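You operate a simulated robot arm through the tools that you are given. There is no shell and no other tool. Be economical: measure what you need, move in short steps, check, and stop when the job is done.

You are at the controls of a simulated robot arm. One attempt, no reset.

Task
Run the chain back two steps and move the housing with a gap in its glue to the green tray.
Fine: switch the chain off before you reach in; then on again, one step forward, and off.

Only the result counts: the job must be done as asked and must still hold three seconds after the hand-in. Knocking over, shifting, dropping, spilling or breaking anything else fails it.

Robot
A 6-joint arm with a two-finger parallel gripper on a trunk, on a base that drives. Base frame: it is fixed to the floor where the robot stands at the start and does not move with it; the origin is under the middle of the robot, x ahead of it, y to its left, z up; the surface under the hand at the start is at about z = 780. Lengths are in mm, angles in degrees, forces in N, time in s.
With the tool pointing down near the work surface it reaches from about 580 to 940 mm from the robot's upright axis, wherever it stands. Its first joint turns from -149.0 to 149.0 degrees. Places, roughly: back button [700, 0, 800]; chain end stop [800, -800, 800]; chain switch [700, 100, 800]; forward button [700, -100, 800]; white housing [1000, -3000, 1000]. Payload 3.43 kg.
Tool frame: the origin (TCP) lies between the finger pads and is the grasp point; the fingertips stand 34 mm ahead of it; z points along the fingers, y is the line along which they close. Largest opening 128 mm; finger width 24, thickness 12; the body of the gripper, 48 by 130 mm, starts 96 mm behind the TCP.
Orientation is told as [roll, pitch, yaw] about the base's x, y, z axes, in that order, counted from this pose: with the fingers straight down and closing along the base's y, the tool's x points along the base's -x, its y along +y and its z along -z.

Tools
- The arm moves only by the tool apply_moves. Its argument "rows" is a list of rows, each a list of 3 entries, a list of its own where there are three numbers: the turn, a rotation vector about the base's x, y, z in degrees, then the shift along the base's x, y, z in mm, then the opening, from 0 (shut) to 1 (fully open). In form: [[[wx, wy, wz], [tx, ty, tz], claw], ...]. A call has 1 to 12 rows; each row shifts and turns the commanded pose from where the row before left it. A row lasts 0.2 s, in which the tool goes at most 50 mm and 8.6 degrees; a call with a longer step from one row to the next is refused whole, and so is a gripper value outside its range. Where a pose cannot be reached the arm comes as near as it can. A force on the tool above 40 N (or 10 N above the force at the start of the call, whichever is more), or a blocked arm, ends the call early, and 0.2 s more pass. The fingers move at their own pace (about 108 mm/s each) and stop on an object; they squeeze with about 44 N. The grip force told is the motor's: it shows also when the fingers shut on nothing. Time passes only in rows, and 0.2 s behind the last, so rows that do not move let the fingers close. It gives the time, the measured TCP pose, the force on the tool (base axes), the opening and the grip force at its end, in the units of the frame above (readings bear some noise), with the torque about the TCP (base axes, N m) and any sound that the robot's microphone picked up.
- Cameras (640 x 400 px; columns grow to the right, rows downward): "scene" is now at [20.9, 153.9, 1582.4]; the picture's right is [-0.63, -0.77, -0.00], its down [-0.54, 0.44, -0.72] and it looks along [0.55, -0.45, -0.70] (base axes); focal length 252 px, centre (320, 200). "wrist" rides on the gripper at [76, -11, -160] in the tool frame; the picture's right is [0.15, 0.99, 0.00], its down [-0.88, 0.13, -0.46] and it looks along [-0.45, 0.07, 0.89] (tool axes); focal length 234 px, centre (320, 200). There is no depth. A picture from a camera that has moved, and an enlarged one, comes with that camera's place and axes in the base frame and with its lens.
- snapshot(camera): a new picture of that camera. The clock stands still meanwhile.
- lift_body(by): slides the trunk up (or, below 0, down) by that many mm; the arm and the scene camera ride with it, the base frame stays. It gives what a move gives, with no picture.
- base_move(legs): drives the robot by 1 to 6 legs, each [ahead, turn to the left] in mm and degrees, along the robot's own axes; the way and the turn of a leg run together, so that a leg with both is an arc; at most 1500 mm and 180 degrees a leg. The arm and the cameras ride along, it lands a little off, and it stops where it bumps. It gives what a move gives.
- aim_head(pan, tilt): turns the head with the scene camera to pan (to the left, within 155 degrees either way) and tilt (down, from -29 to 69), counted from straight ahead of the robot. It gives what a move gives.
- zoom(camera, box): a new picture of the part [left, top, right, bottom] of that camera's present view, enlarged. The clock stands still meanwhile.
- sign_off(): hands the job in; it is judged then, once.

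Work in short steps. Places have to be worked out from the pictures, the camera data and where the tool is seen: move nearer, look again, correct. Check each grasp and each placing, and mend what went wrong. You have 120 turns and 90 pictures in all, those below and enlarged ones among them. Open the gripper and draw the arm clear of the work before you hand the job in, unless the task says otherwise; then end with one line.

The tools are called by a JSON object that holds its "method" and its "body". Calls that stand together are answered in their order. apply_moves: Moves the arm, as the interface text tells. Its arguments: {"type":"object","properties":{"rows":{"type":"array","items":{"type":"array"}}},"required":["rows"]} The other tools are called the same way: lift_body (by) slides the trunk up or down; base_move (legs) drives the base; aim_head (pan, tilt) turns the head that bears the scene camera; snapshot (camera) takes a picture; zoom (camera, box) takes an enlarged picture of a part of a camera's view; sign_off () hands the job in.

At the start:

```text
t: 0.0
tool_pos: [488.1, -447.5, 1058.8]
tool_rot: [0.0, 0.0, -0.3]
force: [0.3, 0.5, -0.4]
ft_torque: [0.02, 0.0, 0.01]
finger_gap: 128.1
grip_force: 0.1
trunk travel left (down, up): [-600.0, 110.0]
robot x, y, heading: [5.6, 41.6, -0.0]
head pan, tilt: [-39.3, 44.3]
```

scene: 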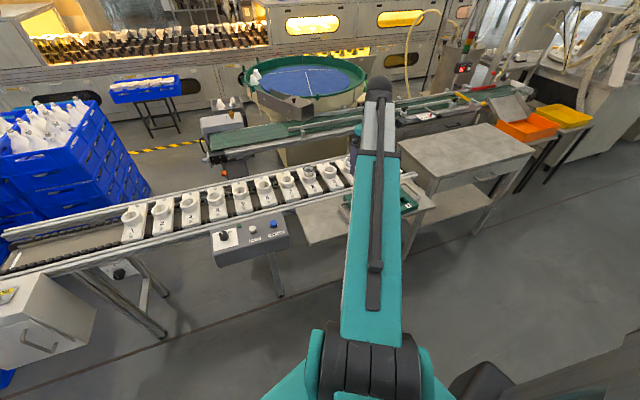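
wrist: 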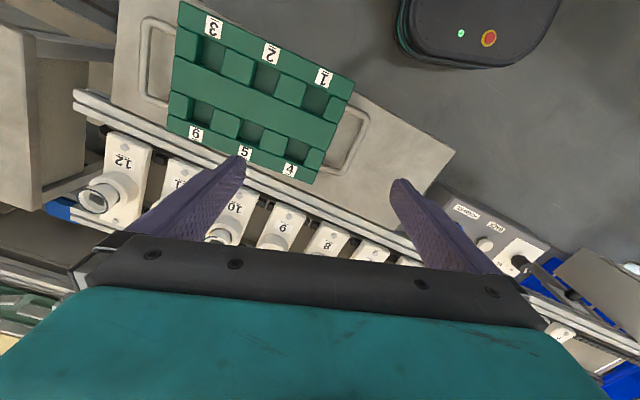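

I see the chain with numbered housings, a control box and a green tray with six pockets. I'll zoom in on each.

{"method": "zoom", "body": {"camera": "scene", "box": [100, 150, 260, 250]}}

{"method": "zoom", "body": {"camera": "scene", "box": [200, 200, 310, 270]}}

{"method": "zoom", "body": {"camera": "scene", "box": [240, 130, 440, 255]}}

{"method": "zoom", "body": {"camera": "wrist", "box": [400, 180, 640, 330]}}

```text
4.00 times, centred on (180, 200) of scene
camera zoom: at [20.9, 153.9, 1582.4], right [-0.63, -0.77, 0.0], down [-0.54, 0.44, -0.72], along [0.55, -0.45, -0.7], focal length 1006 px, centre (880, 200)
```

zoom: 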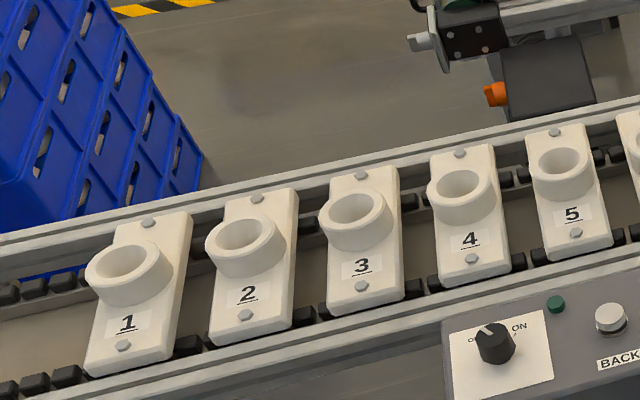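

```text
5.71 times, centred on (255, 235) of scene
camera zoom: at [20.9, 153.9, 1582.4], right [-0.63, -0.77, 0.0], down [-0.54, 0.44, -0.72], along [0.55, -0.45, -0.7], focal length 1437 px, centre (691, 0)
```

zoom: 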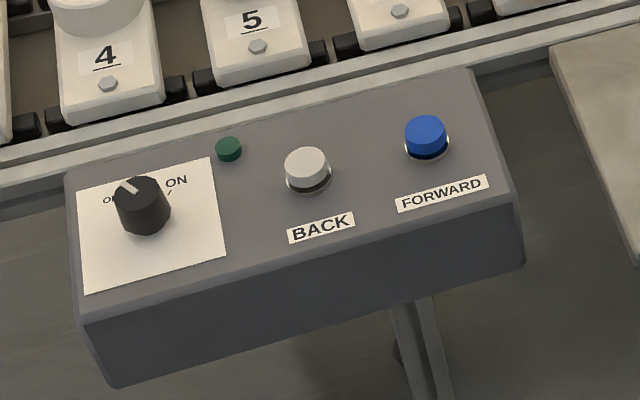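

```text
3.20 times, centred on (340, 192) of scene
camera zoom: at [20.9, 153.9, 1582.4], right [-0.63, -0.77, 0.0], down [-0.54, 0.44, -0.72], along [0.55, -0.45, -0.7], focal length 805 px, centre (256, 224)
```

zoom: 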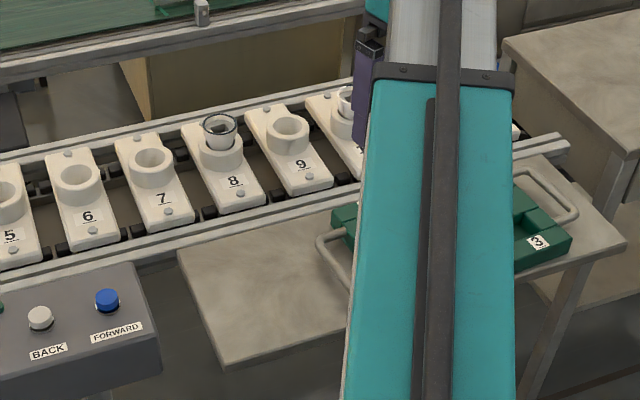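

```text
2.67 times, centred on (520, 255) of wrist
camera zoom: at [411.8, -458.1, 1220.1], right [-0.14, 0.99, 0.0], down [0.88, 0.13, 0.46], along [0.45, 0.06, -0.89], focal length 624 px, centre (-213, 53)
```

zoom: 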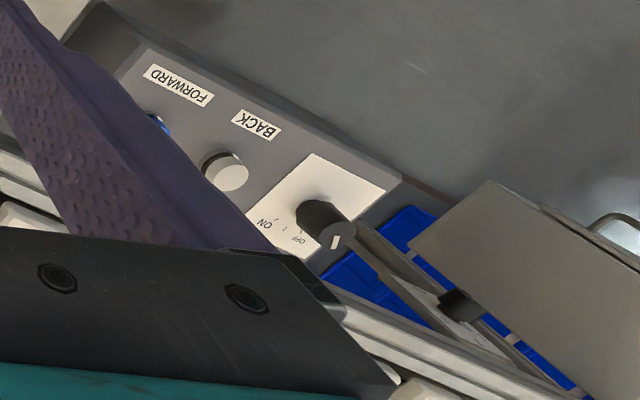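

The knob, back button and forward button sit around (689,64), (649,-35) and (620,-110). Next I'll look closer at the housings in the wrist view, and turn the head toward the chain end.

{"method": "zoom", "body": {"camera": "wrist", "box": [40, 100, 300, 260]}}

{"method": "apply_moves", "body": {"rows": [[[0, 0, 0], [0, 50, 0], 0], [[0, 0, 0], [0, 50, 0], 0], [[0, 0, 0], [0, 50, 0], 0], [[0, 0, 0], [0, 50, 0], 0], [[0, 0, 0], [0, 50, 0], 0], [[0, 0, 0], [0, 50, 0], 0], [[0, 0, 0], [0, 50, 0], 0], [[0, 0, 0], [0, 50, 0], 0]]}}

{"method": "snapshot", "body": {"camera": "wrist"}}

{"method": "snapshot", "body": {"camera": "scene"}}

```text
2.46 times, centred on (170, 180) of wrist
camera zoom: at [411.8, -458.1, 1220.1], right [-0.14, 0.99, 0.0], down [0.88, 0.13, 0.46], along [0.45, 0.06, -0.89], focal length 576 px, centre (689, 249)
```

zoom: 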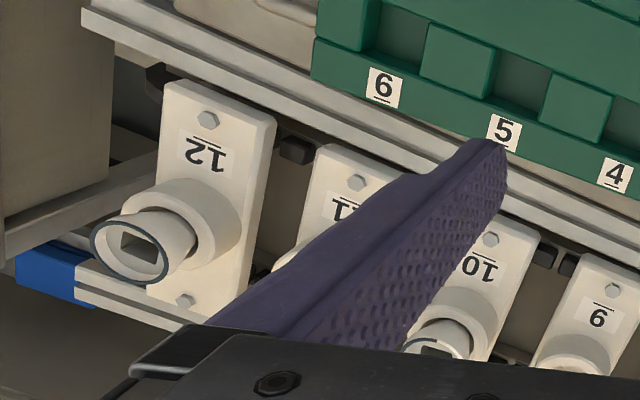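

```text
t: 1.4
tool_pos: [503.1, -156.7, 1065.1]
tool_rot: [-0.2, -0.2, 1.1]
force: [3.2, -16.1, -0.6]
ft_torque: [2.79, 0.57, 1.41]
finger_gap: 0.0
grip_force: 33.0
out of reach, approached as far as the arm can: row 6, 7
trunk travel left (down, up): [-600.0, 110.0]
robot x, y, heading: [-0.2, 36.4, 0.1]
head pan, tilt: [-39.3, 44.3]
stopped in row 7: the force on the tool passed its limit at 89 N (the readings are from after the stop); the commanded pose is now the measured one
```

```text
82 pictures are left
camera wrist: at [426.7, -169.4, 1226.2], right [-0.17, 0.99, 0.0], down [0.88, 0.15, 0.46], along [0.45, 0.07, -0.89], focal length 234 px, centre (320, 200)
```

wrist: 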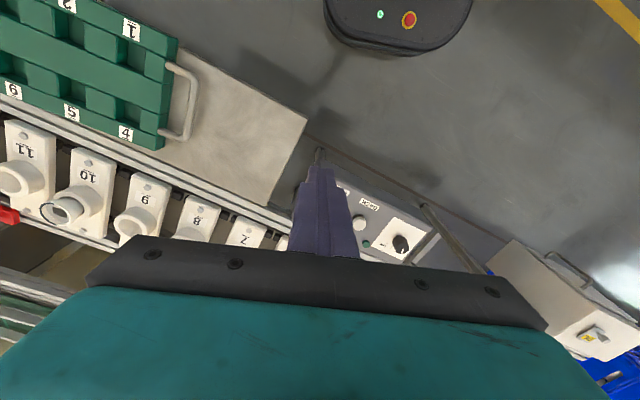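

```text
81 pictures are left
camera scene: at [20.7, 153.3, 1582.4], right [-0.63, -0.77, 0.0], down [-0.54, 0.44, -0.72], along [0.55, -0.45, -0.7], focal length 252 px, centre (320, 200)
```

scene: 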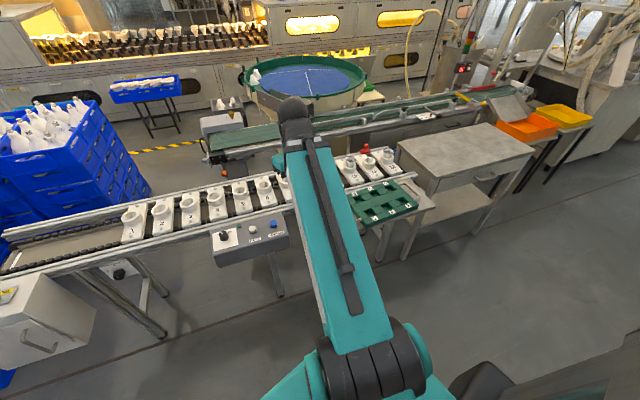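

The arm reached its inner reach limit in free air. From here nests 10–12 are in the scene view, so I'll zoom there and on the wrist's housing view.

{"method": "zoom", "body": {"camera": "scene", "box": [325, 135, 425, 235]}}

{"method": "zoom", "body": {"camera": "wrist", "box": [0, 100, 160, 240]}}

```text
4.00 times, centred on (375, 185) of scene
camera zoom: at [20.7, 153.3, 1582.4], right [-0.63, -0.77, 0.0], down [-0.54, 0.44, -0.72], along [0.55, -0.45, -0.7], focal length 1006 px, centre (100, 260)
```

zoom: 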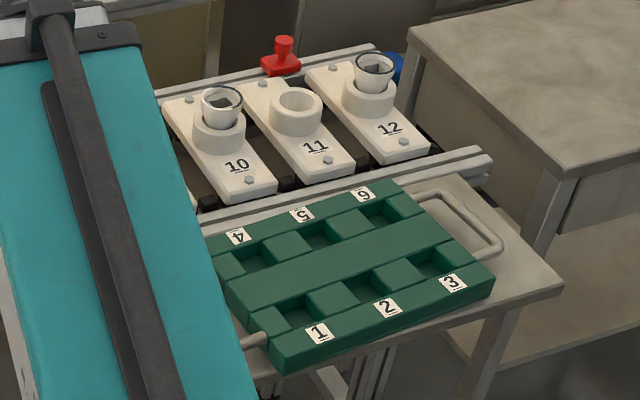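

```text
2.86 times, centred on (80, 170) of wrist
camera zoom: at [426.7, -169.4, 1226.2], right [-0.17, 0.99, 0.0], down [0.88, 0.15, 0.46], along [0.45, 0.07, -0.89], focal length 669 px, centre (1006, 286)
```

zoom: 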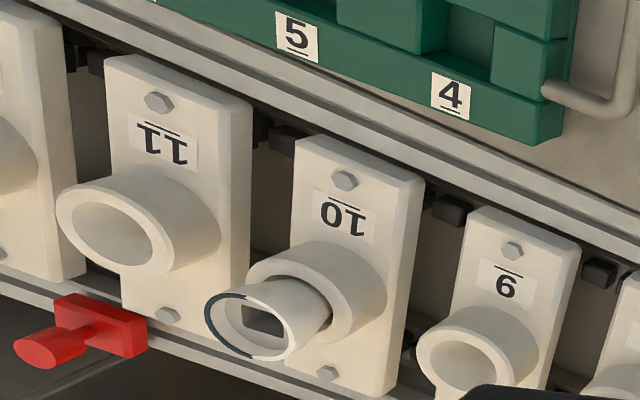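

Housing 10's glue ring shows a gap. I still need to compare 8 and 12. I'll open the gripper and move out over the panel to view the switch and nest 8.

{"method": "apply_moves", "body": {"rows": [[[0, 0, 0], [40, -10, 0], 1], [[0, 0, 0], [40, 0, 0], 1], [[0, 0, 0], [20, 40, 0], 1], [[0, 0, 0], [0, 40, 0], 1], [[0, 0, 0], [0, 40, 0], 1], [[0, 0, 0], [0, 40, 0], 1]]}}

{"method": "snapshot", "body": {"camera": "wrist"}}

{"method": "zoom", "body": {"camera": "scene", "box": [280, 135, 380, 215]}}

```text
t: 1.9
tool_pos: [544.3, -168.0, 1066.4]
tool_rot: [-0.4, -0.1, 1.3]
force: [2.8, -4.0, -1.8]
ft_torque: [0.6, 0.24, 0.33]
finger_gap: 92.1
grip_force: 0.0
trunk travel left (down, up): [-600.0, 110.0]
robot x, y, heading: [3.0, 36.4, 0.0]
head pan, tilt: [-39.3, 44.3]
stopped in row 2: the force on the tool passed its limit at 45 N (the readings are from after the stop); the commanded pose is now the measured one
```

```text
78 pictures are left
camera wrist: at [467.3, -178.4, 1226.6], right [-0.17, 0.99, -0.01], down [0.88, 0.15, 0.45], along [0.45, 0.07, -0.89], focal length 234 px, centre (320, 200)
```

wrist: 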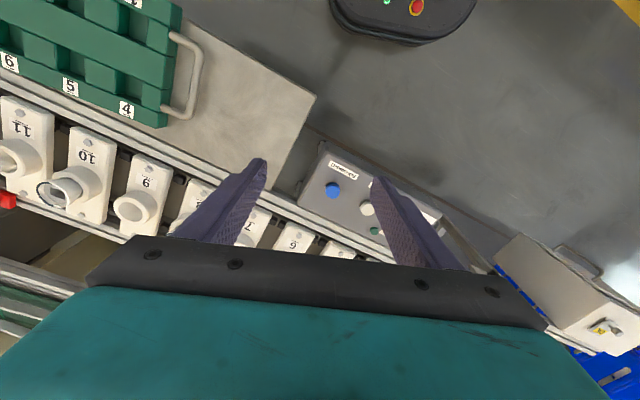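

```text
5.00 times, centred on (330, 175) of scene
camera zoom: at [20.2, 154.0, 1582.4], right [-0.63, -0.77, 0.0], down [-0.54, 0.44, -0.72], along [0.56, -0.45, -0.7], focal length 1257 px, centre (270, 325)
```

zoom: 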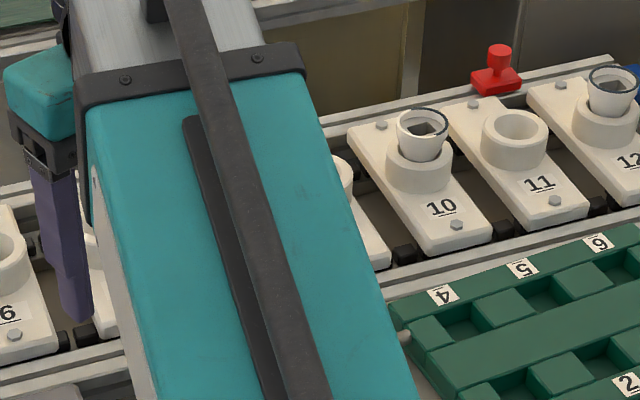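

The stop was an acceleration spike; I'll ramp the motion more gently. Triangulation puts the buttons at z≈780: forward ≈(662,-124), back ≈(687,-47), knob ≈(729,58).

{"method": "apply_moves", "body": {"rows": [[[0, 0, 0], [10, 0, 0], 1], [[0, 0, 0], [20, 10, 0], 1], [[0, 0, 0], [20, 20, 0], 1], [[0, 0, 0], [20, 30, 0], 1], [[0, 0, 0], [10, 35, 0], 1], [[0, 0, 0], [0, 35, 0], 1], [[0, 0, 0], [0, 30, 0], 1], [[0, 0, 0], [0, 20, 0], 1], [[0, 0, 0], [0, 10, 0], 1]]}}

{"method": "snapshot", "body": {"camera": "wrist"}}

{"method": "zoom", "body": {"camera": "scene", "box": [280, 135, 380, 215]}}

```text
t: 2.4
tool_pos: [561.5, -163.8, 1066.4]
tool_rot: [-0.6, 0.2, 2.0]
force: [3.4, -10.7, -0.9]
ft_torque: [1.96, 0.51, 1.04]
finger_gap: 128.1
grip_force: 0.2
trunk travel left (down, up): [-600.0, 110.0]
robot x, y, heading: [2.9, 34.9, 0.0]
head pan, tilt: [-39.3, 44.3]
stopped in row 2: the force on the tool passed its limit at 54 N (the readings are from after the stop); the commanded pose is now the measured one
```

```text
76 pictures are left
camera wrist: at [484.9, -176.3, 1226.5], right [-0.18, 0.98, -0.01], down [0.88, 0.16, 0.45], along [0.45, 0.07, -0.89], focal length 234 px, centre (320, 200)
```

wrist: 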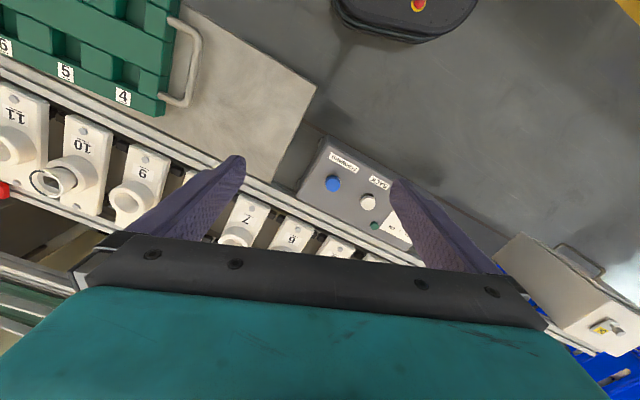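

```text
5.00 times, centred on (330, 175) of scene
camera zoom: at [21.0, 153.9, 1582.4], right [-0.63, -0.77, 0.0], down [-0.54, 0.44, -0.72], along [0.55, -0.45, -0.7], focal length 1257 px, centre (270, 325)
```

zoom: 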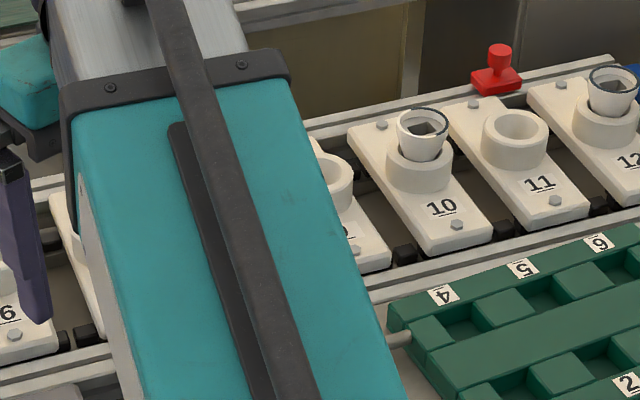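

There's a persistent −y contact force about 170 mm above the TCP. I'll look for what the gripper is touching before moving again.

{"method": "zoom", "body": {"camera": "scene", "box": [200, 60, 400, 220]}}

```text
2.50 times, centred on (300, 140) of scene
camera zoom: at [21.0, 153.9, 1582.4], right [-0.63, -0.77, 0.0], down [-0.54, 0.44, -0.72], along [0.55, -0.45, -0.7], focal length 629 px, centre (370, 350)
```

zoom: 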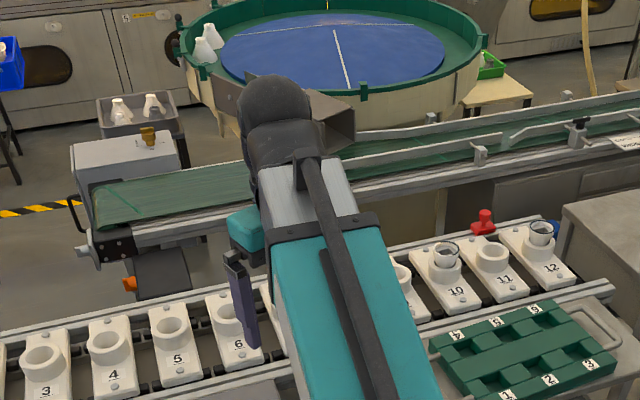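

The gripper body probably rubs the arm's own forearm at this folded pose. I'll back off along −y, then extend outward.

{"method": "apply_moves", "body": {"rows": [[[0, 0, 0], [0, -10, 0], 1], [[0, 0, 0], [0, -20, 0], 1], [[0, 0, 0], [5, -30, 0], 1], [[0, 0, 0], [15, -20, 0], 1], [[0, 0, 0], [25, 0, 0], 1], [[0, 0, 0], [30, 0, 0], 1], [[0, 0, 0], [30, 0, 0], 1], [[0, 0, 0], [20, 0, 0], 1], [[0, 0, 0], [10, 0, 0], 1]]}}

```text
t: 4.4
tool_pos: [696.3, -242.5, 1066.0]
tool_rot: [-0.5, 0.3, 1.8]
force: [0.4, 0.1, -0.5]
ft_torque: [0.01, 0.0, 0.01]
finger_gap: 127.9
grip_force: 0.0
trunk travel left (down, up): [-600.0, 110.0]
robot x, y, heading: [1.3, 39.1, -0.2]
head pan, tilt: [-39.3, 44.3]
```

Free now. Moving to +y at a comfortable radius to view the panel.

{"method": "apply_moves", "body": {"rows": [[[0, 0, 0], [0, 10, 0], 1], [[0, 0, 0], [0, 25, 0], 1], [[0, 0, 0], [0, 35, 0], 1], [[0, 0, 0], [0, 40, 0], 1], [[0, 0, 0], [-5, 40, 0], 1], [[0, 0, 0], [-10, 35, 0], 1], [[0, 0, 0], [-10, 35, 0], 1], [[0, 0, 0], [-15, 25, 0], 1], [[0, 0, 0], [-10, 10, 0], 1]]}}

{"method": "snapshot", "body": {"camera": "wrist"}}

{"method": "zoom", "body": {"camera": "scene", "box": [240, 130, 400, 230]}}

```text
t: 5.7
tool_pos: [690.7, -88.1, 1066.6]
tool_rot: [-0.6, -0.4, 2.3]
force: [2.2, 1.7, -3.6]
ft_torque: [-0.26, 0.15, -0.13]
finger_gap: 128.0
grip_force: 0.0
trunk travel left (down, up): [-600.0, 110.0]
robot x, y, heading: [3.7, 38.2, -0.1]
head pan, tilt: [-39.3, 44.3]
stopped in row 6: the force on the tool passed its limit at 51 N (the readings are from after the stop); the commanded pose is now the measured one
```

```text
73 pictures are left
camera wrist: at [613.3, -100.7, 1226.3], right [-0.19, 0.98, -0.01], down [0.87, 0.17, 0.46], along [0.45, 0.08, -0.89], focal length 234 px, centre (320, 200)
```

wrist: 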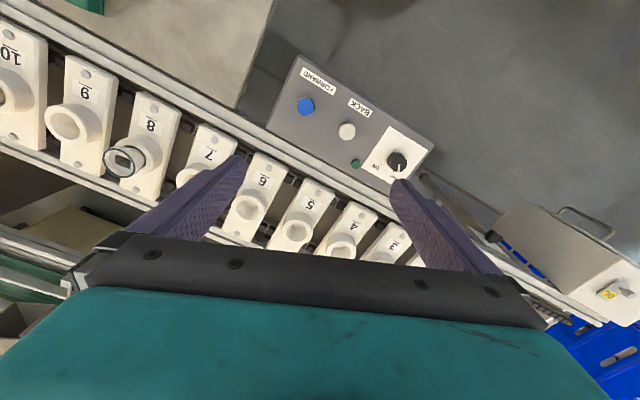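

```text
4.00 times, centred on (320, 180) of scene
camera zoom: at [21.1, 153.3, 1582.5], right [-0.63, -0.77, 0.0], down [-0.54, 0.44, -0.72], along [0.55, -0.45, -0.7], focal length 1006 px, centre (320, 280)
```

zoom: 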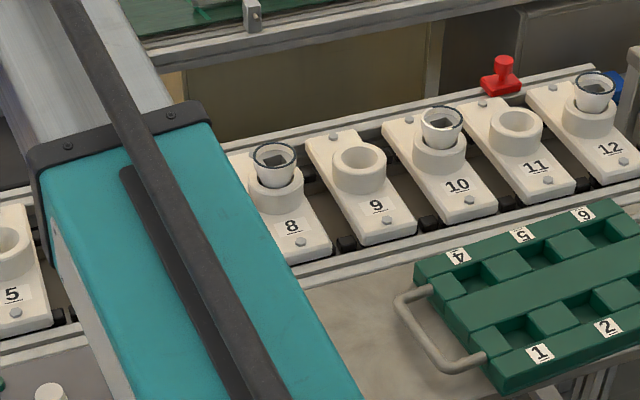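

Now 8, 10 and 12 are all visible; zooming tight on the rims and on the panel.

{"method": "zoom", "body": {"camera": "scene", "box": [298, 150, 362, 190]}}

{"method": "zoom", "body": {"camera": "scene", "box": [370, 135, 434, 175]}}

{"method": "zoom", "body": {"camera": "wrist", "box": [270, 50, 450, 190]}}

{"method": "zoom", "body": {"camera": "wrist", "box": [80, 110, 180, 200]}}

```text
10.00 times, centred on (330, 170) of scene
camera zoom: at [21.1, 153.3, 1582.5], right [-0.63, -0.77, 0.0], down [-0.54, 0.44, -0.72], along [0.55, -0.45, -0.7], focal length 2514 px, centre (220, 500)
```

zoom: 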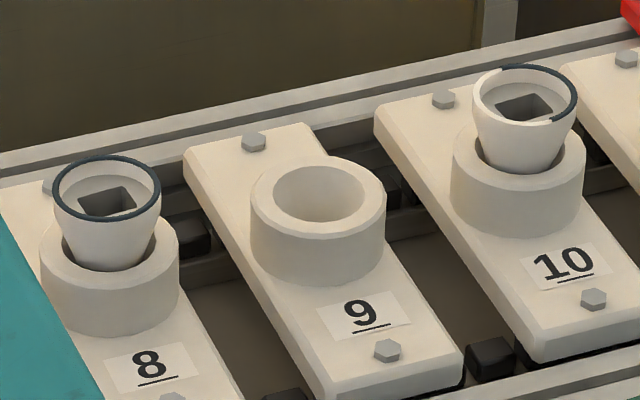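

```text
10.00 times, centred on (402, 155) of scene
camera zoom: at [21.1, 153.3, 1582.5], right [-0.63, -0.77, 0.0], down [-0.54, 0.44, -0.72], along [0.55, -0.45, -0.7], focal length 2514 px, centre (-500, 650)
```

zoom: 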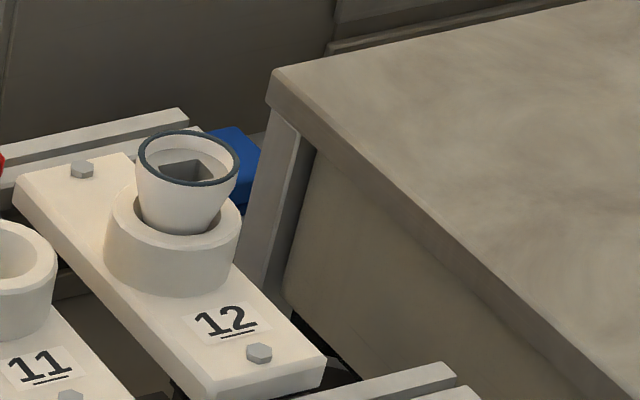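

```text
2.86 times, centred on (360, 120) of wrist
camera zoom: at [613.3, -100.7, 1226.3], right [-0.19, 0.98, -0.01], down [0.87, 0.17, 0.46], along [0.45, 0.08, -0.89], focal length 669 px, centre (206, 429)
```

zoom: 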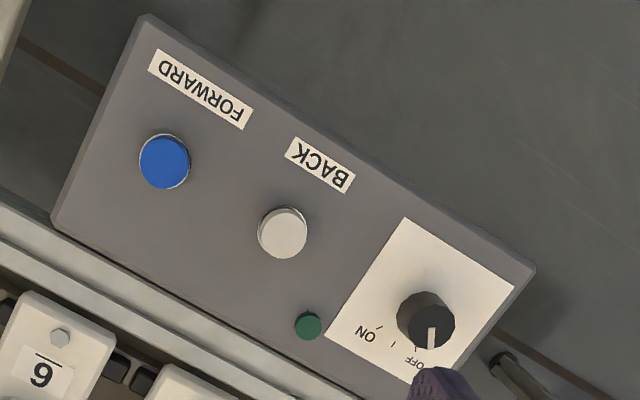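

```text
4.44 times, centred on (130, 155) of wrist
camera zoom: at [613.3, -100.7, 1226.3], right [-0.19, 0.98, -0.01], down [0.87, 0.17, 0.46], along [0.45, 0.08, -0.89], focal length 1041 px, centre (1164, 400)
```

zoom: 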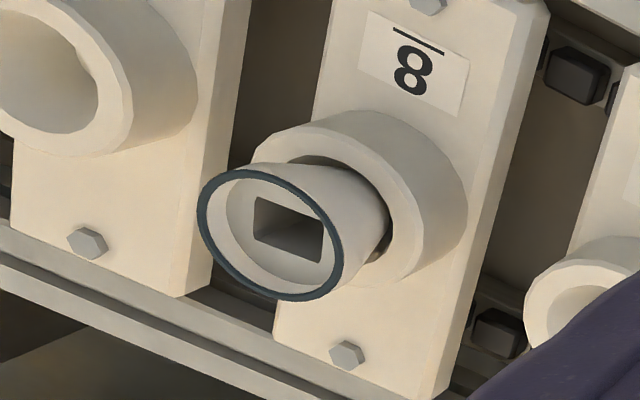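

Housing 10 is clearly the one with the gap (8 and 12 have full rings). The switch is at OFF, with ON about 60° clockwise, and the knob is at about (720,64). I'll move above it gently.

{"method": "apply_moves", "body": {"rows": [[[0, 0, 0], [3, 8, -8], 0.8], [[0, 0, 1], [3, 15, -15], 0.8], [[0, 0, 1], [3, 20, -20], 0.8], [[0, 0, 1], [3, 20, -20], 0.8], [[0, 0, 1], [3, 20, -20], 0.8], [[0, 0, 1], [3, 20, -20], 0.8], [[0, 0, 1], [3, 20, -20], 0.8], [[0, 0, 1], [3, 15, -15], 0.8], [[0, 0, 1], [3, 10, -10], 0.8], [[0, 0, 0], [2, 4, -5], 0.8]]}}

{"method": "snapshot", "body": {"camera": "wrist"}}

```text
t: 7.9
tool_pos: [720.0, 65.3, 913.8]
tool_rot: [-0.6, -0.2, 10.3]
force: [0.6, 0.0, 0.1]
ft_torque: [0.02, 0.0, 0.0]
finger_gap: 102.5
grip_force: 0.1
trunk travel left (down, up): [-600.0, 110.0]
robot x, y, heading: [2.8, 39.0, 0.3]
head pan, tilt: [-39.3, 44.3]
```

```text
67 pictures are left
camera wrist: at [645.8, 42.3, 1073.7], right [-0.32, 0.95, -0.01], down [0.84, 0.29, 0.46], along [0.44, 0.14, -0.89], focal length 234 px, centre (320, 200)
```

wrist: 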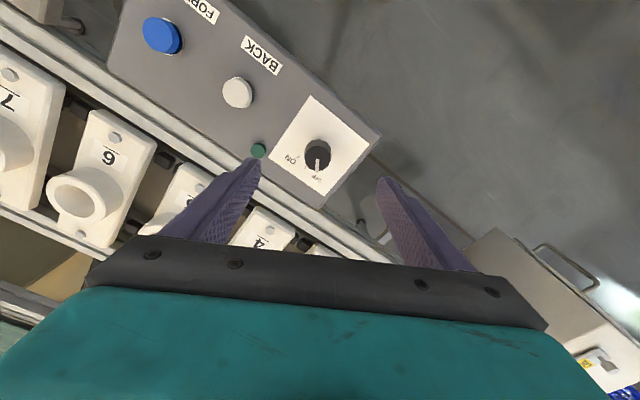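

Knob is nearly centred; zooming for the marks and its height.

{"method": "zoom", "body": {"camera": "wrist", "box": [260, 90, 390, 215]}}

{"method": "zoom", "body": {"camera": "scene", "box": [180, 180, 300, 280]}}

```text
3.20 times, centred on (325, 152) of wrist
camera zoom: at [645.8, 42.3, 1073.7], right [-0.32, 0.95, -0.01], down [0.84, 0.29, 0.46], along [0.44, 0.14, -0.89], focal length 749 px, centre (304, 352)
```

zoom: 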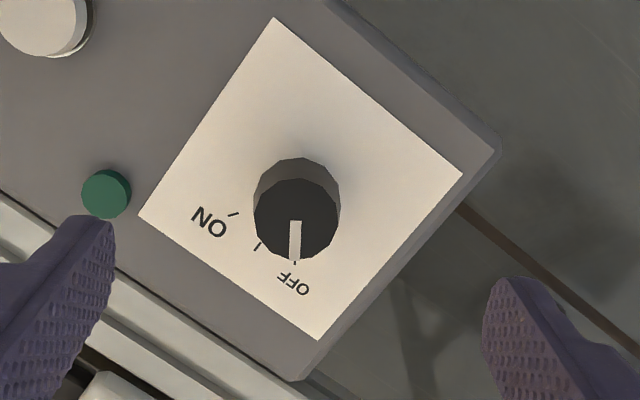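

```text
4.00 times, centred on (240, 230) of scene
camera zoom: at [21.1, 153.9, 1582.4], right [-0.63, -0.77, 0.0], down [-0.54, 0.44, -0.72], along [0.55, -0.45, -0.7], focal length 1006 px, centre (640, 80)
```

zoom: 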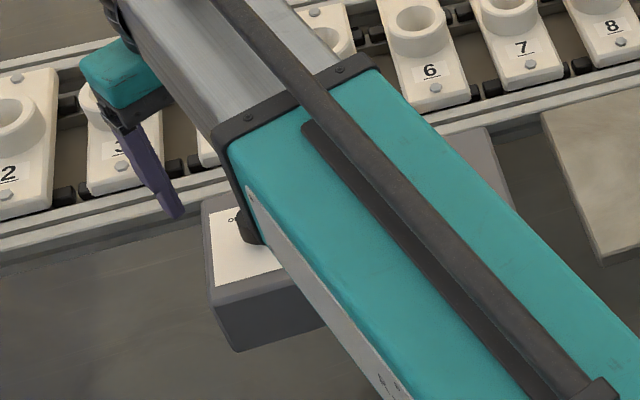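

Knob is ~36 mm wide, ~30 mm tall, near (730,65) with its top at z≈785, and OFF to ON is ~70° clockwise. I'll descend partway and re-check.

{"method": "apply_moves", "body": {"rows": [[[0, 0, 0], [3, 0, -8], 0.7], [[0, 0, 0], [3, 0, -15], 0.7], [[0, 0, 0], [2, 0, -20], 0.7], [[0, 0, 0], [0, 0, -14], 0.7], [[0, 0, 0], [0, 0, -7], 0.7]]}}

{"method": "snapshot", "body": {"camera": "wrist"}}

```text
t: 9.1
tool_pos: [726.6, 64.1, 848.4]
tool_rot: [-0.5, -0.2, 10.4]
force: [0.8, 0.3, 0.0]
ft_torque: [-0.01, 0.02, -0.02]
finger_gap: 89.7
grip_force: 0.1
trunk travel left (down, up): [-600.0, 110.0]
robot x, y, heading: [2.6, 36.7, -0.2]
head pan, tilt: [-39.3, 44.3]
```

```text
64 pictures are left
camera wrist: at [652.9, 40.8, 1008.3], right [-0.32, 0.95, -0.01], down [0.84, 0.29, 0.46], along [0.44, 0.14, -0.89], focal length 234 px, centre (320, 200)
```

wrist: 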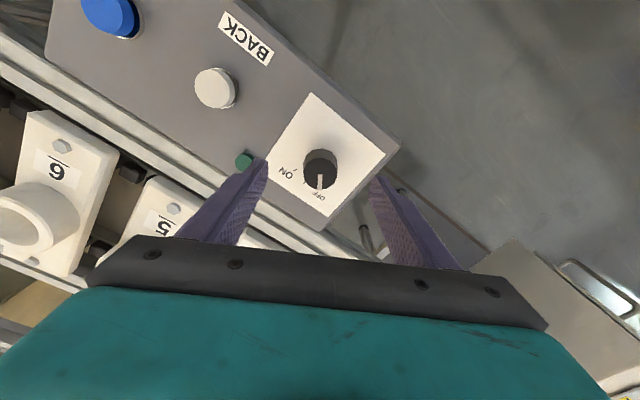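

Triangulated: knob centre (730,65), top z≈790, base ≈760. Narrowing to ~64 mm and descending around it.

{"method": "apply_moves", "body": {"rows": [[[0, 0, 0], [3, 0, 0], 0.5], [[0, 0, 0], [0, 1, -10], 0.5], [[0, 0, 0], [0, 0, -15], 0.5], [[0, 0, 0], [0, 0, -12], 0.5], [[0, 0, 0], [0, 0, -7], 0.5], [[0, 0, 0], [0, 0, -3], 0.5]]}}

{"method": "snapshot", "body": {"camera": "wrist"}}

```text
t: 10.3
tool_pos: [729.9, 65.9, 814.2]
tool_rot: [-0.4, -0.7, 10.3]
force: [-8.2, -2.9, 22.2]
ft_torque: [0.67, 0.65, 0.27]
finger_gap: 63.4
grip_force: 0.1
trunk travel left (down, up): [-600.0, 110.0]
robot x, y, heading: [4.2, 35.3, 0.4]
head pan, tilt: [-39.3, 44.3]
stopped in row 5: the force on the tool passed its limit at 49 N (the readings are from after the stop); the commanded pose is now the measured one
```

```text
63 pictures are left
camera wrist: at [654.2, 42.4, 974.0], right [-0.32, 0.95, -0.01], down [0.84, 0.29, 0.47], along [0.44, 0.14, -0.89], focal length 234 px, centre (320, 200)
```

wrist: 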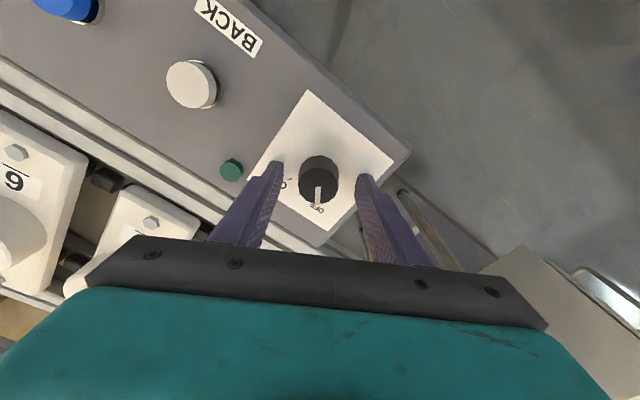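

The tips met the panel at z≈780, so the panel is a bit higher than estimated. I'll raise 5 mm and close on the knob.

{"method": "apply_moves", "body": {"rows": [[[0, 0, 0], [-2, 0, 5], 0.5], [[0, 0, 0], [0, 0, 0], 0.15], [[0, 0, 0], [0, 0, 0], 0.15], [[0, 0, 0], [0, 0, 0], 0.15]]}}

{"method": "zoom", "body": {"camera": "wrist", "box": [240, 120, 400, 240]}}

```text
t: 11.3
tool_pos: [731.3, 64.0, 814.0]
tool_rot: [-0.6, -0.6, 10.3]
force: [5.5, -17.1, -14.7]
ft_torque: [0.88, -1.19, 0.13]
finger_gap: 33.8
grip_force: 45.1
trunk travel left (down, up): [-600.0, 110.0]
robot x, y, heading: [1.7, 37.8, 0.1]
head pan, tilt: [-39.3, 44.3]
```

```text
3.33 times, centred on (320, 180) of wrist
camera zoom: at [655.9, 41.0, 974.6], right [-0.32, 0.95, -0.01], down [0.84, 0.29, 0.46], along [0.44, 0.14, -0.89], focal length 781 px, centre (320, 267)
```

zoom: 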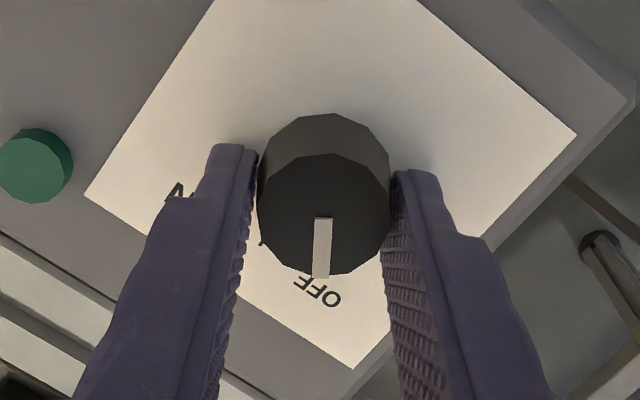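

Knob is gripped (34 mm). Turning it clockwise about 70°.

{"method": "apply_moves", "body": {"rows": [[[0, 0, -4], [0, 0, 0], 0.15], [[0, 0, -7], [0, 0, 0], 0.15], [[0, 0, -7], [0, 0, 0], 0.15], [[0, 0, -7], [0, 0, 0], 0.15], [[0, 0, -7], [0, 0, 0], 0.15], [[0, 0, -7], [0, 0, 0], 0.15], [[0, 0, -7], [0, 0, 0], 0.15], [[0, 0, -7], [0, 0, 0], 0.15], [[0, 0, -7], [0, 0, 0], 0.15], [[0, 0, -7], [0, 0, 0], 0.15], [[0, 0, -3], [0, 0, 0], 0.15]]}}

{"method": "snapshot", "body": {"camera": "wrist"}}

```text
t: 12.4
tool_pos: [731.9, 61.3, 815.2]
tool_rot: [-1.1, -0.8, -16.3]
force: [2.3, -8.0, -11.3]
ft_torque: [0.37, -1.03, 0.06]
finger_gap: 34.1
grip_force: 44.9
trunk travel left (down, up): [-600.0, 110.0]
robot x, y, heading: [4.9, 36.7, 0.2]
head pan, tilt: [-39.3, 44.3]
stopped in row 5: the force on the tool passed its limit at 40 N (the readings are from after the stop); the commanded pose is now the measured one
```

```text
61 pictures are left
camera wrist: at [653.1, 75.4, 974.6], right [0.14, 0.99, -0.02], down [0.88, -0.11, 0.47], along [0.46, -0.08, -0.88], focal length 234 px, centre (320, 200)
```

wrist: 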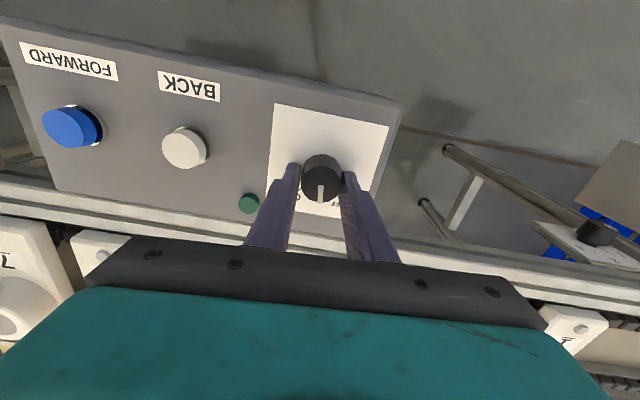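

The knob turned along by ~27° to the mid tick. Relaxing the side load slightly and continuing.

{"method": "apply_moves", "body": {"rows": [[[0, 0, 0], [0, -1.5, -1], 0.15], [[0, 0, -4], [0, 0, 0], 0.15], [[0, 0, -5], [0, 0, 0], 0.15], [[0, 0, -6], [0, 0, 0], 0.15], [[0, 0, -6], [0, 0, 0], 0.15], [[0, 0, -6], [0, 0, 0], 0.15], [[0, 0, -6], [0, 0, 0], 0.15], [[0, 0, -6], [0, 0, 0], 0.15], [[0, 0, -4], [0, 0, 0], 0.15]]}}

{"method": "zoom", "body": {"camera": "wrist", "box": [200, 80, 440, 240]}}

```text
t: 14.4
tool_pos: [728.1, 57.9, 814.2]
tool_rot: [-1.3, -0.9, -59.3]
force: [-9.6, -31.7, 1.5]
ft_torque: [0.98, -0.29, 0.47]
finger_gap: 34.2
grip_force: 45.3
trunk travel left (down, up): [-600.0, 110.0]
robot x, y, heading: [1.5, 35.5, -0.0]
head pan, tilt: [-39.3, 44.3]
heard: click
```

```text
2.50 times, centred on (320, 160) of wrist
camera zoom: at [680.9, 121.0, 974.4], right [0.78, 0.63, -0.03], down [0.57, -0.68, 0.47], along [0.28, -0.38, -0.88], focal length 585 px, centre (320, 300)
```

zoom: 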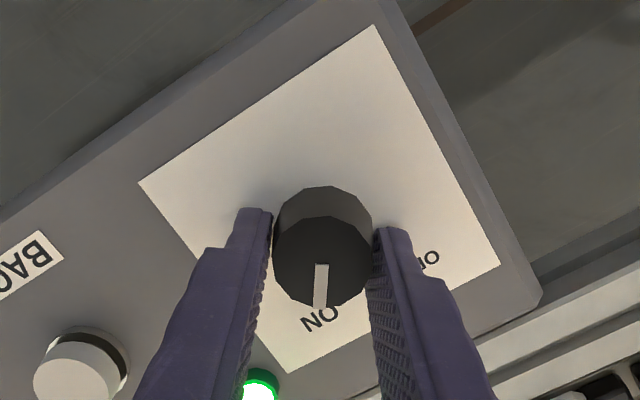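

Clicked and the lamp is green, so the chain is ON. Releasing and rising.

{"method": "apply_moves", "body": {"rows": [[[0, 0, 0], [0, 0, 0], 0.4], [[0, 0, 0], [0, 0, 0], 0.4], [[0, 0, 0], [0, 0, 8], 0.4], [[0, 0, 0], [0, 0, 15], 0.4], [[0, 0, 0], [0, 0, 20], 0.4], [[0, 0, 0], [0, 0, 20], 0.4], [[0, 0, 0], [0, 0, 15], 0.4], [[0, 0, 0], [0, 0, 5], 0.4]]}}

{"method": "snapshot", "body": {"camera": "wrist"}}

```text
t: 16.2
tool_pos: [729.9, 61.7, 899.2]
tool_rot: [-1.0, -0.6, -59.2]
force: [0.4, 0.3, 0.3]
ft_torque: [-0.01, -0.01, -0.02]
finger_gap: 51.1
grip_force: 0.0
trunk travel left (down, up): [-600.0, 110.0]
robot x, y, heading: [3.1, 32.9, -0.2]
head pan, tilt: [-39.3, 44.3]
```

```text
59 pictures are left
camera wrist: at [682.5, 124.4, 1058.3], right [0.78, 0.63, -0.02], down [0.57, -0.68, 0.46], along [0.28, -0.37, -0.89], focal length 234 px, centre (320, 200)
```

wrist: 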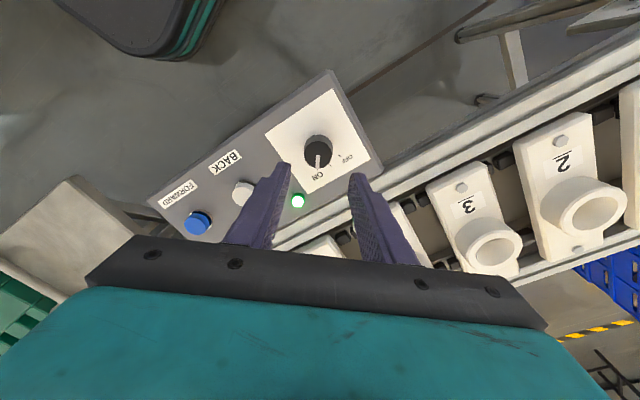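

Lamp lit, pointer at ON. Closing the fingers and moving above the back button, ≈(684,-39).

{"method": "apply_moves", "body": {"rows": [[[0, 0, 3], [-3, -6, 0], 0], [[0, 0, 5], [-5, -11, 0], 0], [[0, 0, 6], [-7, -15, 0], 0], [[0, 0, 6], [-7, -15, 0], 0], [[0, 0, 6], [-7, -15, 0], 0], [[0, 0, 6], [-6, -14, 0], 0], [[0, 0, 6], [-5, -12, 0], 0], [[0, 0, 5], [-4, -9, 0], 0], [[0, 0, 2], [-2, -4, 0], 0]]}}

{"method": "snapshot", "body": {"camera": "wrist"}}

```text
t: 18.2
tool_pos: [683.5, -38.6, 897.9]
tool_rot: [-1.1, -0.8, -14.2]
force: [0.0, -0.6, 0.2]
ft_torque: [-0.02, 0.01, 0.03]
finger_gap: 0.0
grip_force: 33.4
trunk travel left (down, up): [-600.0, 110.0]
robot x, y, heading: [6.9, 36.0, 0.1]
head pan, tilt: [-39.3, 44.3]
```

```text
58 pictures are left
camera wrist: at [604.4, -28.7, 1057.6], right [0.1, 0.99, -0.02], down [0.88, -0.08, 0.47], along [0.46, -0.06, -0.89], focal length 234 px, centre (320, 200)
```

wrist: 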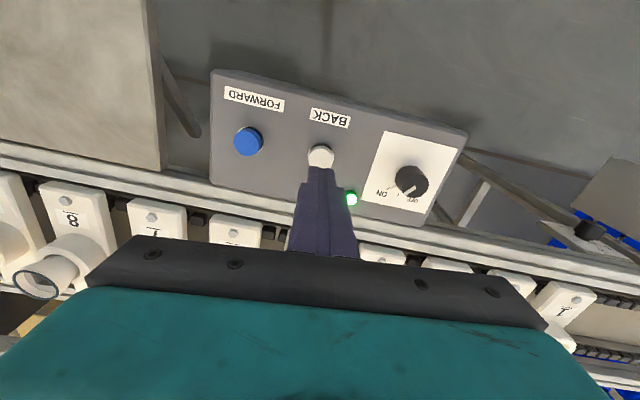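

The back button is directly beneath at (683,-40). Descending to just above it.

{"method": "apply_moves", "body": {"rows": [[[0.5, 0.5, 0], [0, -1, -8], 0], [[0.5, 0.3, 0], [0, 0, -15], 0], [[0, 0, 0], [0, 0, -15], 0], [[0, 0, 0], [0, 0, -12], 0], [[0, 0, 0], [0, 0, -8], 0], [[0, 0, 0], [0, 0, -4], 0]]}}

{"method": "zoom", "body": {"camera": "wrist", "box": [220, 100, 420, 240]}}

```text
t: 19.6
tool_pos: [684.8, -38.6, 835.9]
tool_rot: [-0.2, 0.3, -14.3]
force: [0.0, 0.5, 0.7]
ft_torque: [-0.01, 0.0, -0.01]
finger_gap: 0.0
grip_force: 33.4
trunk travel left (down, up): [-600.0, 110.0]
robot x, y, heading: [5.5, 37.4, 0.1]
head pan, tilt: [-39.3, 44.3]
```

```text
2.86 times, centred on (320, 170) of wrist
camera zoom: at [608.0, -30.8, 997.3], right [0.1, 0.99, 0.0], down [0.89, -0.09, 0.45], along [0.45, -0.05, -0.89], focal length 669 px, centre (320, 286)
```

zoom: 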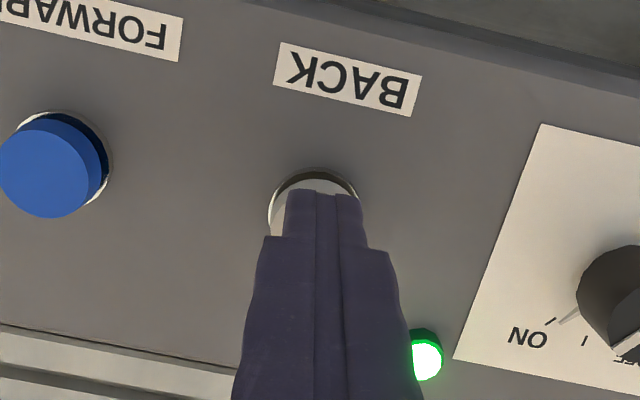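

Aligned over the button. Pressing down in small increments, listening for a click.

{"method": "apply_moves", "body": {"rows": [[[0, 0, 0], [0, 0, -3], 0], [[0, 0, 0], [0, 0, -3], 0], [[0, 0, 0], [0, 0, -2], 0]]}}

```text
t: 20.4
tool_pos: [684.0, -40.1, 829.0]
tool_rot: [-0.3, 0.2, -14.3]
force: [-0.4, 1.8, 1.7]
ft_torque: [0.0, 0.01, 0.0]
finger_gap: 0.0
grip_force: 33.3
trunk travel left (down, up): [-600.0, 110.0]
robot x, y, heading: [4.3, 37.2, -0.1]
head pan, tilt: [-39.3, 44.3]
heard: click
```

A click. Retracting a little and checking how the chain moved.

{"method": "apply_moves", "body": {"rows": [[[0, 0, 0], [0, 0, 4], 0], [[0, 0, 0], [0, 0, 8], 0], [[0, 0, 0], [0, 0, 4], 0], [[0, 0, 0], [0, 0, 0], 0], [[0, 0, 0], [0, 0, 0], 0], [[0, 0, 0], [0, 0, 0], 0], [[0, 0, 0], [0, 0, 0], 0]]}}

{"method": "snapshot", "body": {"camera": "scene"}}

```text
t: 22.0
tool_pos: [683.6, -41.4, 843.7]
tool_rot: [-0.3, 0.2, -14.3]
force: [-0.1, -0.5, -0.9]
ft_torque: [0.0, 0.0, -0.02]
finger_gap: 0.0
grip_force: 32.9
trunk travel left (down, up): [-600.0, 110.0]
robot x, y, heading: [6.6, 37.7, -0.0]
head pan, tilt: [-39.3, 44.3]
```

```text
56 pictures are left
camera scene: at [21.1, 153.9, 1582.4], right [-0.63, -0.77, 0.0], down [-0.54, 0.44, -0.72], along [0.55, -0.45, -0.7], focal length 252 px, centre (320, 200)
```

scene: 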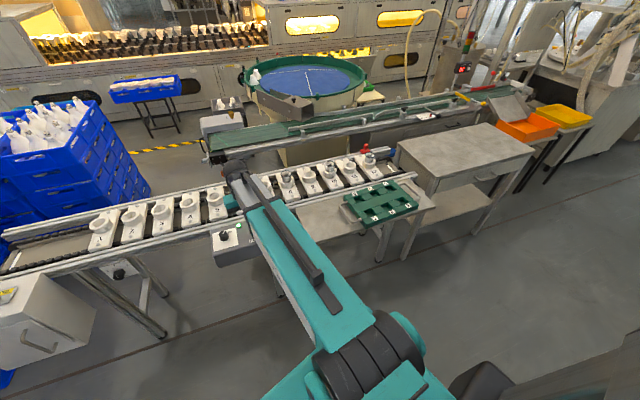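

The chain moved one nest to the left. Pressing once more the same way.

{"method": "apply_moves", "body": {"rows": [[[0, 0, 0], [0, 0, -4], 0], [[0, 0, 0], [0, 0, -6], 0], [[0, 0, 0], [0, 0, -3], 0], [[0, 0, 0], [0, 0, -2], 0]]}}

{"method": "apply_moves", "body": {"rows": [[[0, 0, 0], [0, 0, 5], 0], [[0, 0, 0], [0, 0, 12], 0], [[0, 0, 0], [0, 0, 15], 0], [[0, 0, 0], [0, 0, 15], 0], [[0, 0, 0], [0, 0, 15], 0], [[0, 0, 0], [0, 0, 8], 0], [[0, 0, 0], [0, 0, 0], 0]]}}

{"method": "snapshot", "body": {"camera": "scene"}}

{"method": "snapshot", "body": {"camera": "wrist"}}

```text
t: 23.0
tool_pos: [683.9, -40.9, 829.2]
tool_rot: [-0.2, 0.1, -14.3]
force: [0.1, 0.0, 2.5]
ft_torque: [0.0, -0.02, 0.0]
finger_gap: 0.0
grip_force: 32.9
trunk travel left (down, up): [-600.0, 110.0]
robot x, y, heading: [1.4, 34.8, -0.0]
head pan, tilt: [-39.3, 44.3]
heard: click
```

```text
t: 24.6
tool_pos: [683.6, -40.6, 898.1]
tool_rot: [-0.2, 0.3, -14.3]
force: [0.2, 0.0, -0.2]
ft_torque: [-0.01, -0.02, 0.0]
finger_gap: 0.0
grip_force: 32.9
trunk travel left (down, up): [-600.0, 110.0]
robot x, y, heading: [2.8, 39.6, -0.0]
head pan, tilt: [-39.3, 44.3]
```

```text
55 pictures are left
camera scene: at [21.1, 153.9, 1582.4], right [-0.63, -0.77, 0.0], down [-0.54, 0.44, -0.72], along [0.55, -0.45, -0.7], focal length 252 px, centre (320, 200)
```

scene: 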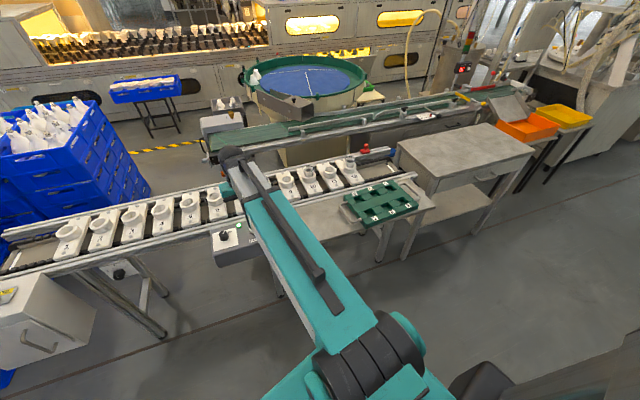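

```text
54 pictures are left
camera wrist: at [607.5, -32.7, 1059.9], right [0.1, 0.99, 0.0], down [0.89, -0.09, 0.45], along [0.45, -0.05, -0.89], focal length 234 px, centre (320, 200)
```

wrist: 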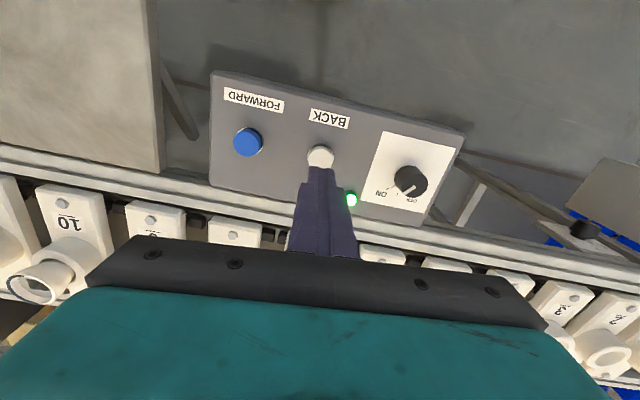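

Two steps back done (10 is where 8 was). Now back to the knob at yaw −59° to switch off.

{"method": "apply_moves", "body": {"rows": [[[0, 0, -2], [2, 4, 0], 0.1], [[0, 0, -5], [5, 10, 0], 0.2], [[0, 0, -6], [6, 14, 0], 0.4], [[0, 0, -6], [7, 15, 0], 0.45], [[0, 0, -6], [7, 15, 0], 0.45], [[0, 0, -6], [7, 15, 0], 0.45], [[0, 0, -6], [6, 14, 0], 0.45], [[0, 0, -5], [4, 9, 0], 0.45], [[0, 0, -3], [2, 6, 0], 0.45]]}}

{"method": "apply_moves", "body": {"rows": [[[0, 0, 0], [0, 0, -8], 0.45], [[0, 0, 0], [0, 0, -15], 0.45], [[0, 0, 0], [0, 0, -12], 0.45], [[0, 0, 0], [0, 0, -7], 0.45]]}}

{"method": "snapshot", "body": {"camera": "wrist"}}

```text
t: 26.6
tool_pos: [730.5, 60.5, 900.3]
tool_rot: [-0.2, 0.3, -59.4]
force: [0.1, 0.6, -0.7]
ft_torque: [0.01, 0.0, 0.03]
finger_gap: 57.7
grip_force: 0.0
trunk travel left (down, up): [-600.0, 110.0]
robot x, y, heading: [2.7, 38.7, 0.0]
head pan, tilt: [-39.3, 44.3]
```

```text
t: 27.6
tool_pos: [730.7, 60.0, 857.1]
tool_rot: [-0.2, 0.3, -59.4]
force: [0.2, -0.1, -0.7]
ft_torque: [0.01, 0.0, -0.01]
finger_gap: 57.6
grip_force: 0.1
trunk travel left (down, up): [-600.0, 110.0]
robot x, y, heading: [4.9, 35.4, -0.3]
head pan, tilt: [-39.3, 44.3]
```

```text
53 pictures are left
camera wrist: at [682.0, 119.1, 1018.3], right [0.78, 0.63, 0.0], down [0.56, -0.69, 0.45], along [0.28, -0.35, -0.89], focal length 234 px, centre (320, 200)
```

wrist: 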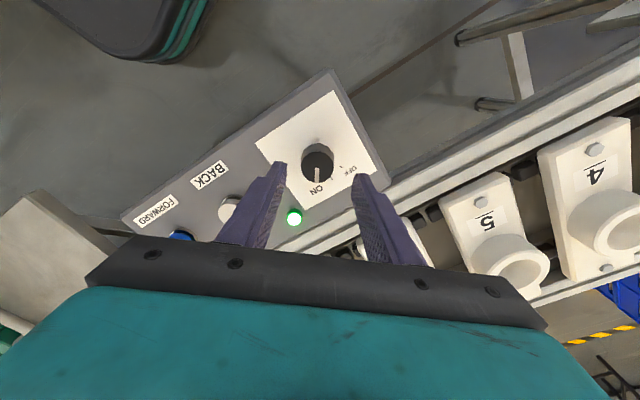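

Knob top appears near (725,62). Centring and descending, then gripping.

{"method": "apply_moves", "body": {"rows": [[[0, 0, 0], [-3, 1, -6], 0.45], [[0, 0, 0], [-2, 0, -12], 0.45], [[0, 0, 0], [0, 0, -12], 0.45], [[0, 0, 0], [0, 0, -7], 0.45], [[0, 0, 0], [0, 0, -3], 0.45], [[0, 0, 0], [0, 0, 0], 0.15], [[0, 0, 0], [0, 0, 0], 0.15], [[0, 0, 0], [0, 0, 0], 0.15]]}}

{"method": "zoom", "body": {"camera": "wrist", "box": [240, 120, 400, 240]}}

```text
t: 29.4
tool_pos: [724.3, 62.6, 817.9]
tool_rot: [-0.2, 0.3, -59.4]
force: [-2.7, -1.7, -1.3]
ft_torque: [0.05, -0.37, -0.01]
finger_gap: 33.8
grip_force: 45.3
trunk travel left (down, up): [-600.0, 110.0]
robot x, y, heading: [2.1, 36.4, -0.1]
head pan, tilt: [-39.3, 44.3]
```

```text
3.33 times, centred on (320, 180) of wrist
camera zoom: at [676.8, 121.3, 978.1], right [0.78, 0.63, 0.0], down [0.56, -0.69, 0.45], along [0.28, -0.35, -0.89], focal length 781 px, centre (320, 267)
```

zoom: 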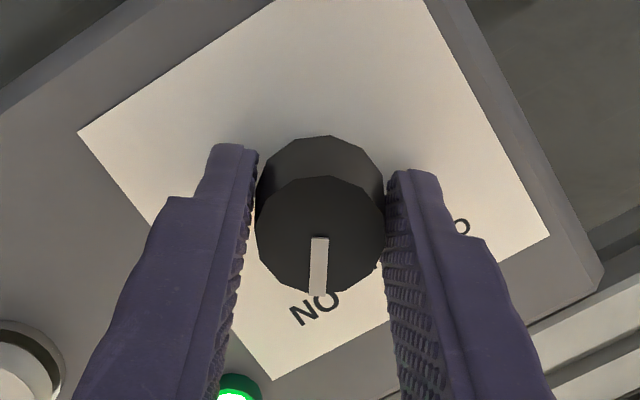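

Well centred with low load. Turning back +70°.

{"method": "apply_moves", "body": {"rows": [[[0, 0, 4], [0, 0, 0], 0.15], [[0, 0, 6], [0, 0, 0], 0.15], [[0, 0, 6], [0, 0, 0], 0.15], [[0, 0, 6], [0, 0, 0], 0.15], [[0, 0, 6], [0, 0, 0], 0.15], [[0, 0, 6], [0, 0, 0], 0.15], [[0, 0, 6], [0, 0, 0], 0.15], [[0, 0, 6], [0, 0, 0], 0.15], [[0, 0, 6], [0, 0, 0], 0.15], [[0, 0, 6], [0, 0, 0], 0.15], [[0, 0, 6], [0, 0, 0], 0.15], [[0, 0, 5], [0, 0, 0], 0.15]]}}

{"method": "zoom", "body": {"camera": "wrist", "box": [200, 80, 440, 240]}}

```text
t: 32.0
tool_pos: [725.1, 63.1, 817.3]
tool_rot: [-0.1, 0.1, 9.9]
force: [12.2, 11.4, 10.5]
ft_torque: [0.67, 0.46, 0.03]
finger_gap: 33.7
grip_force: 45.0
trunk travel left (down, up): [-600.0, 110.0]
robot x, y, heading: [-0.3, 35.4, 0.2]
head pan, tilt: [-39.3, 44.3]
heard: click
```

```text
2.50 times, centred on (320, 160) of wrist
camera zoom: at [652.1, 39.6, 978.0], right [-0.31, 0.95, 0.0], down [0.85, 0.28, 0.45], along [0.43, 0.14, -0.89], focal length 585 px, centre (320, 300)
```

zoom: 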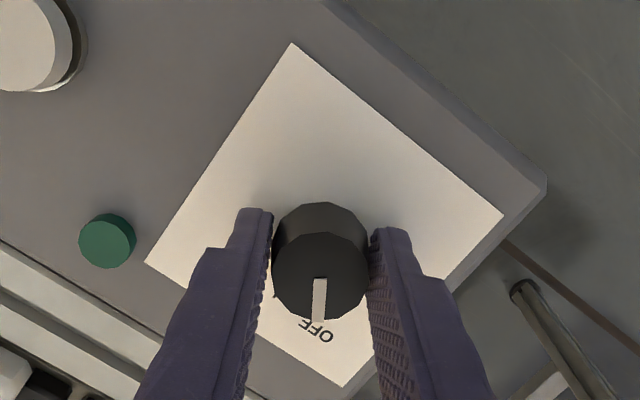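

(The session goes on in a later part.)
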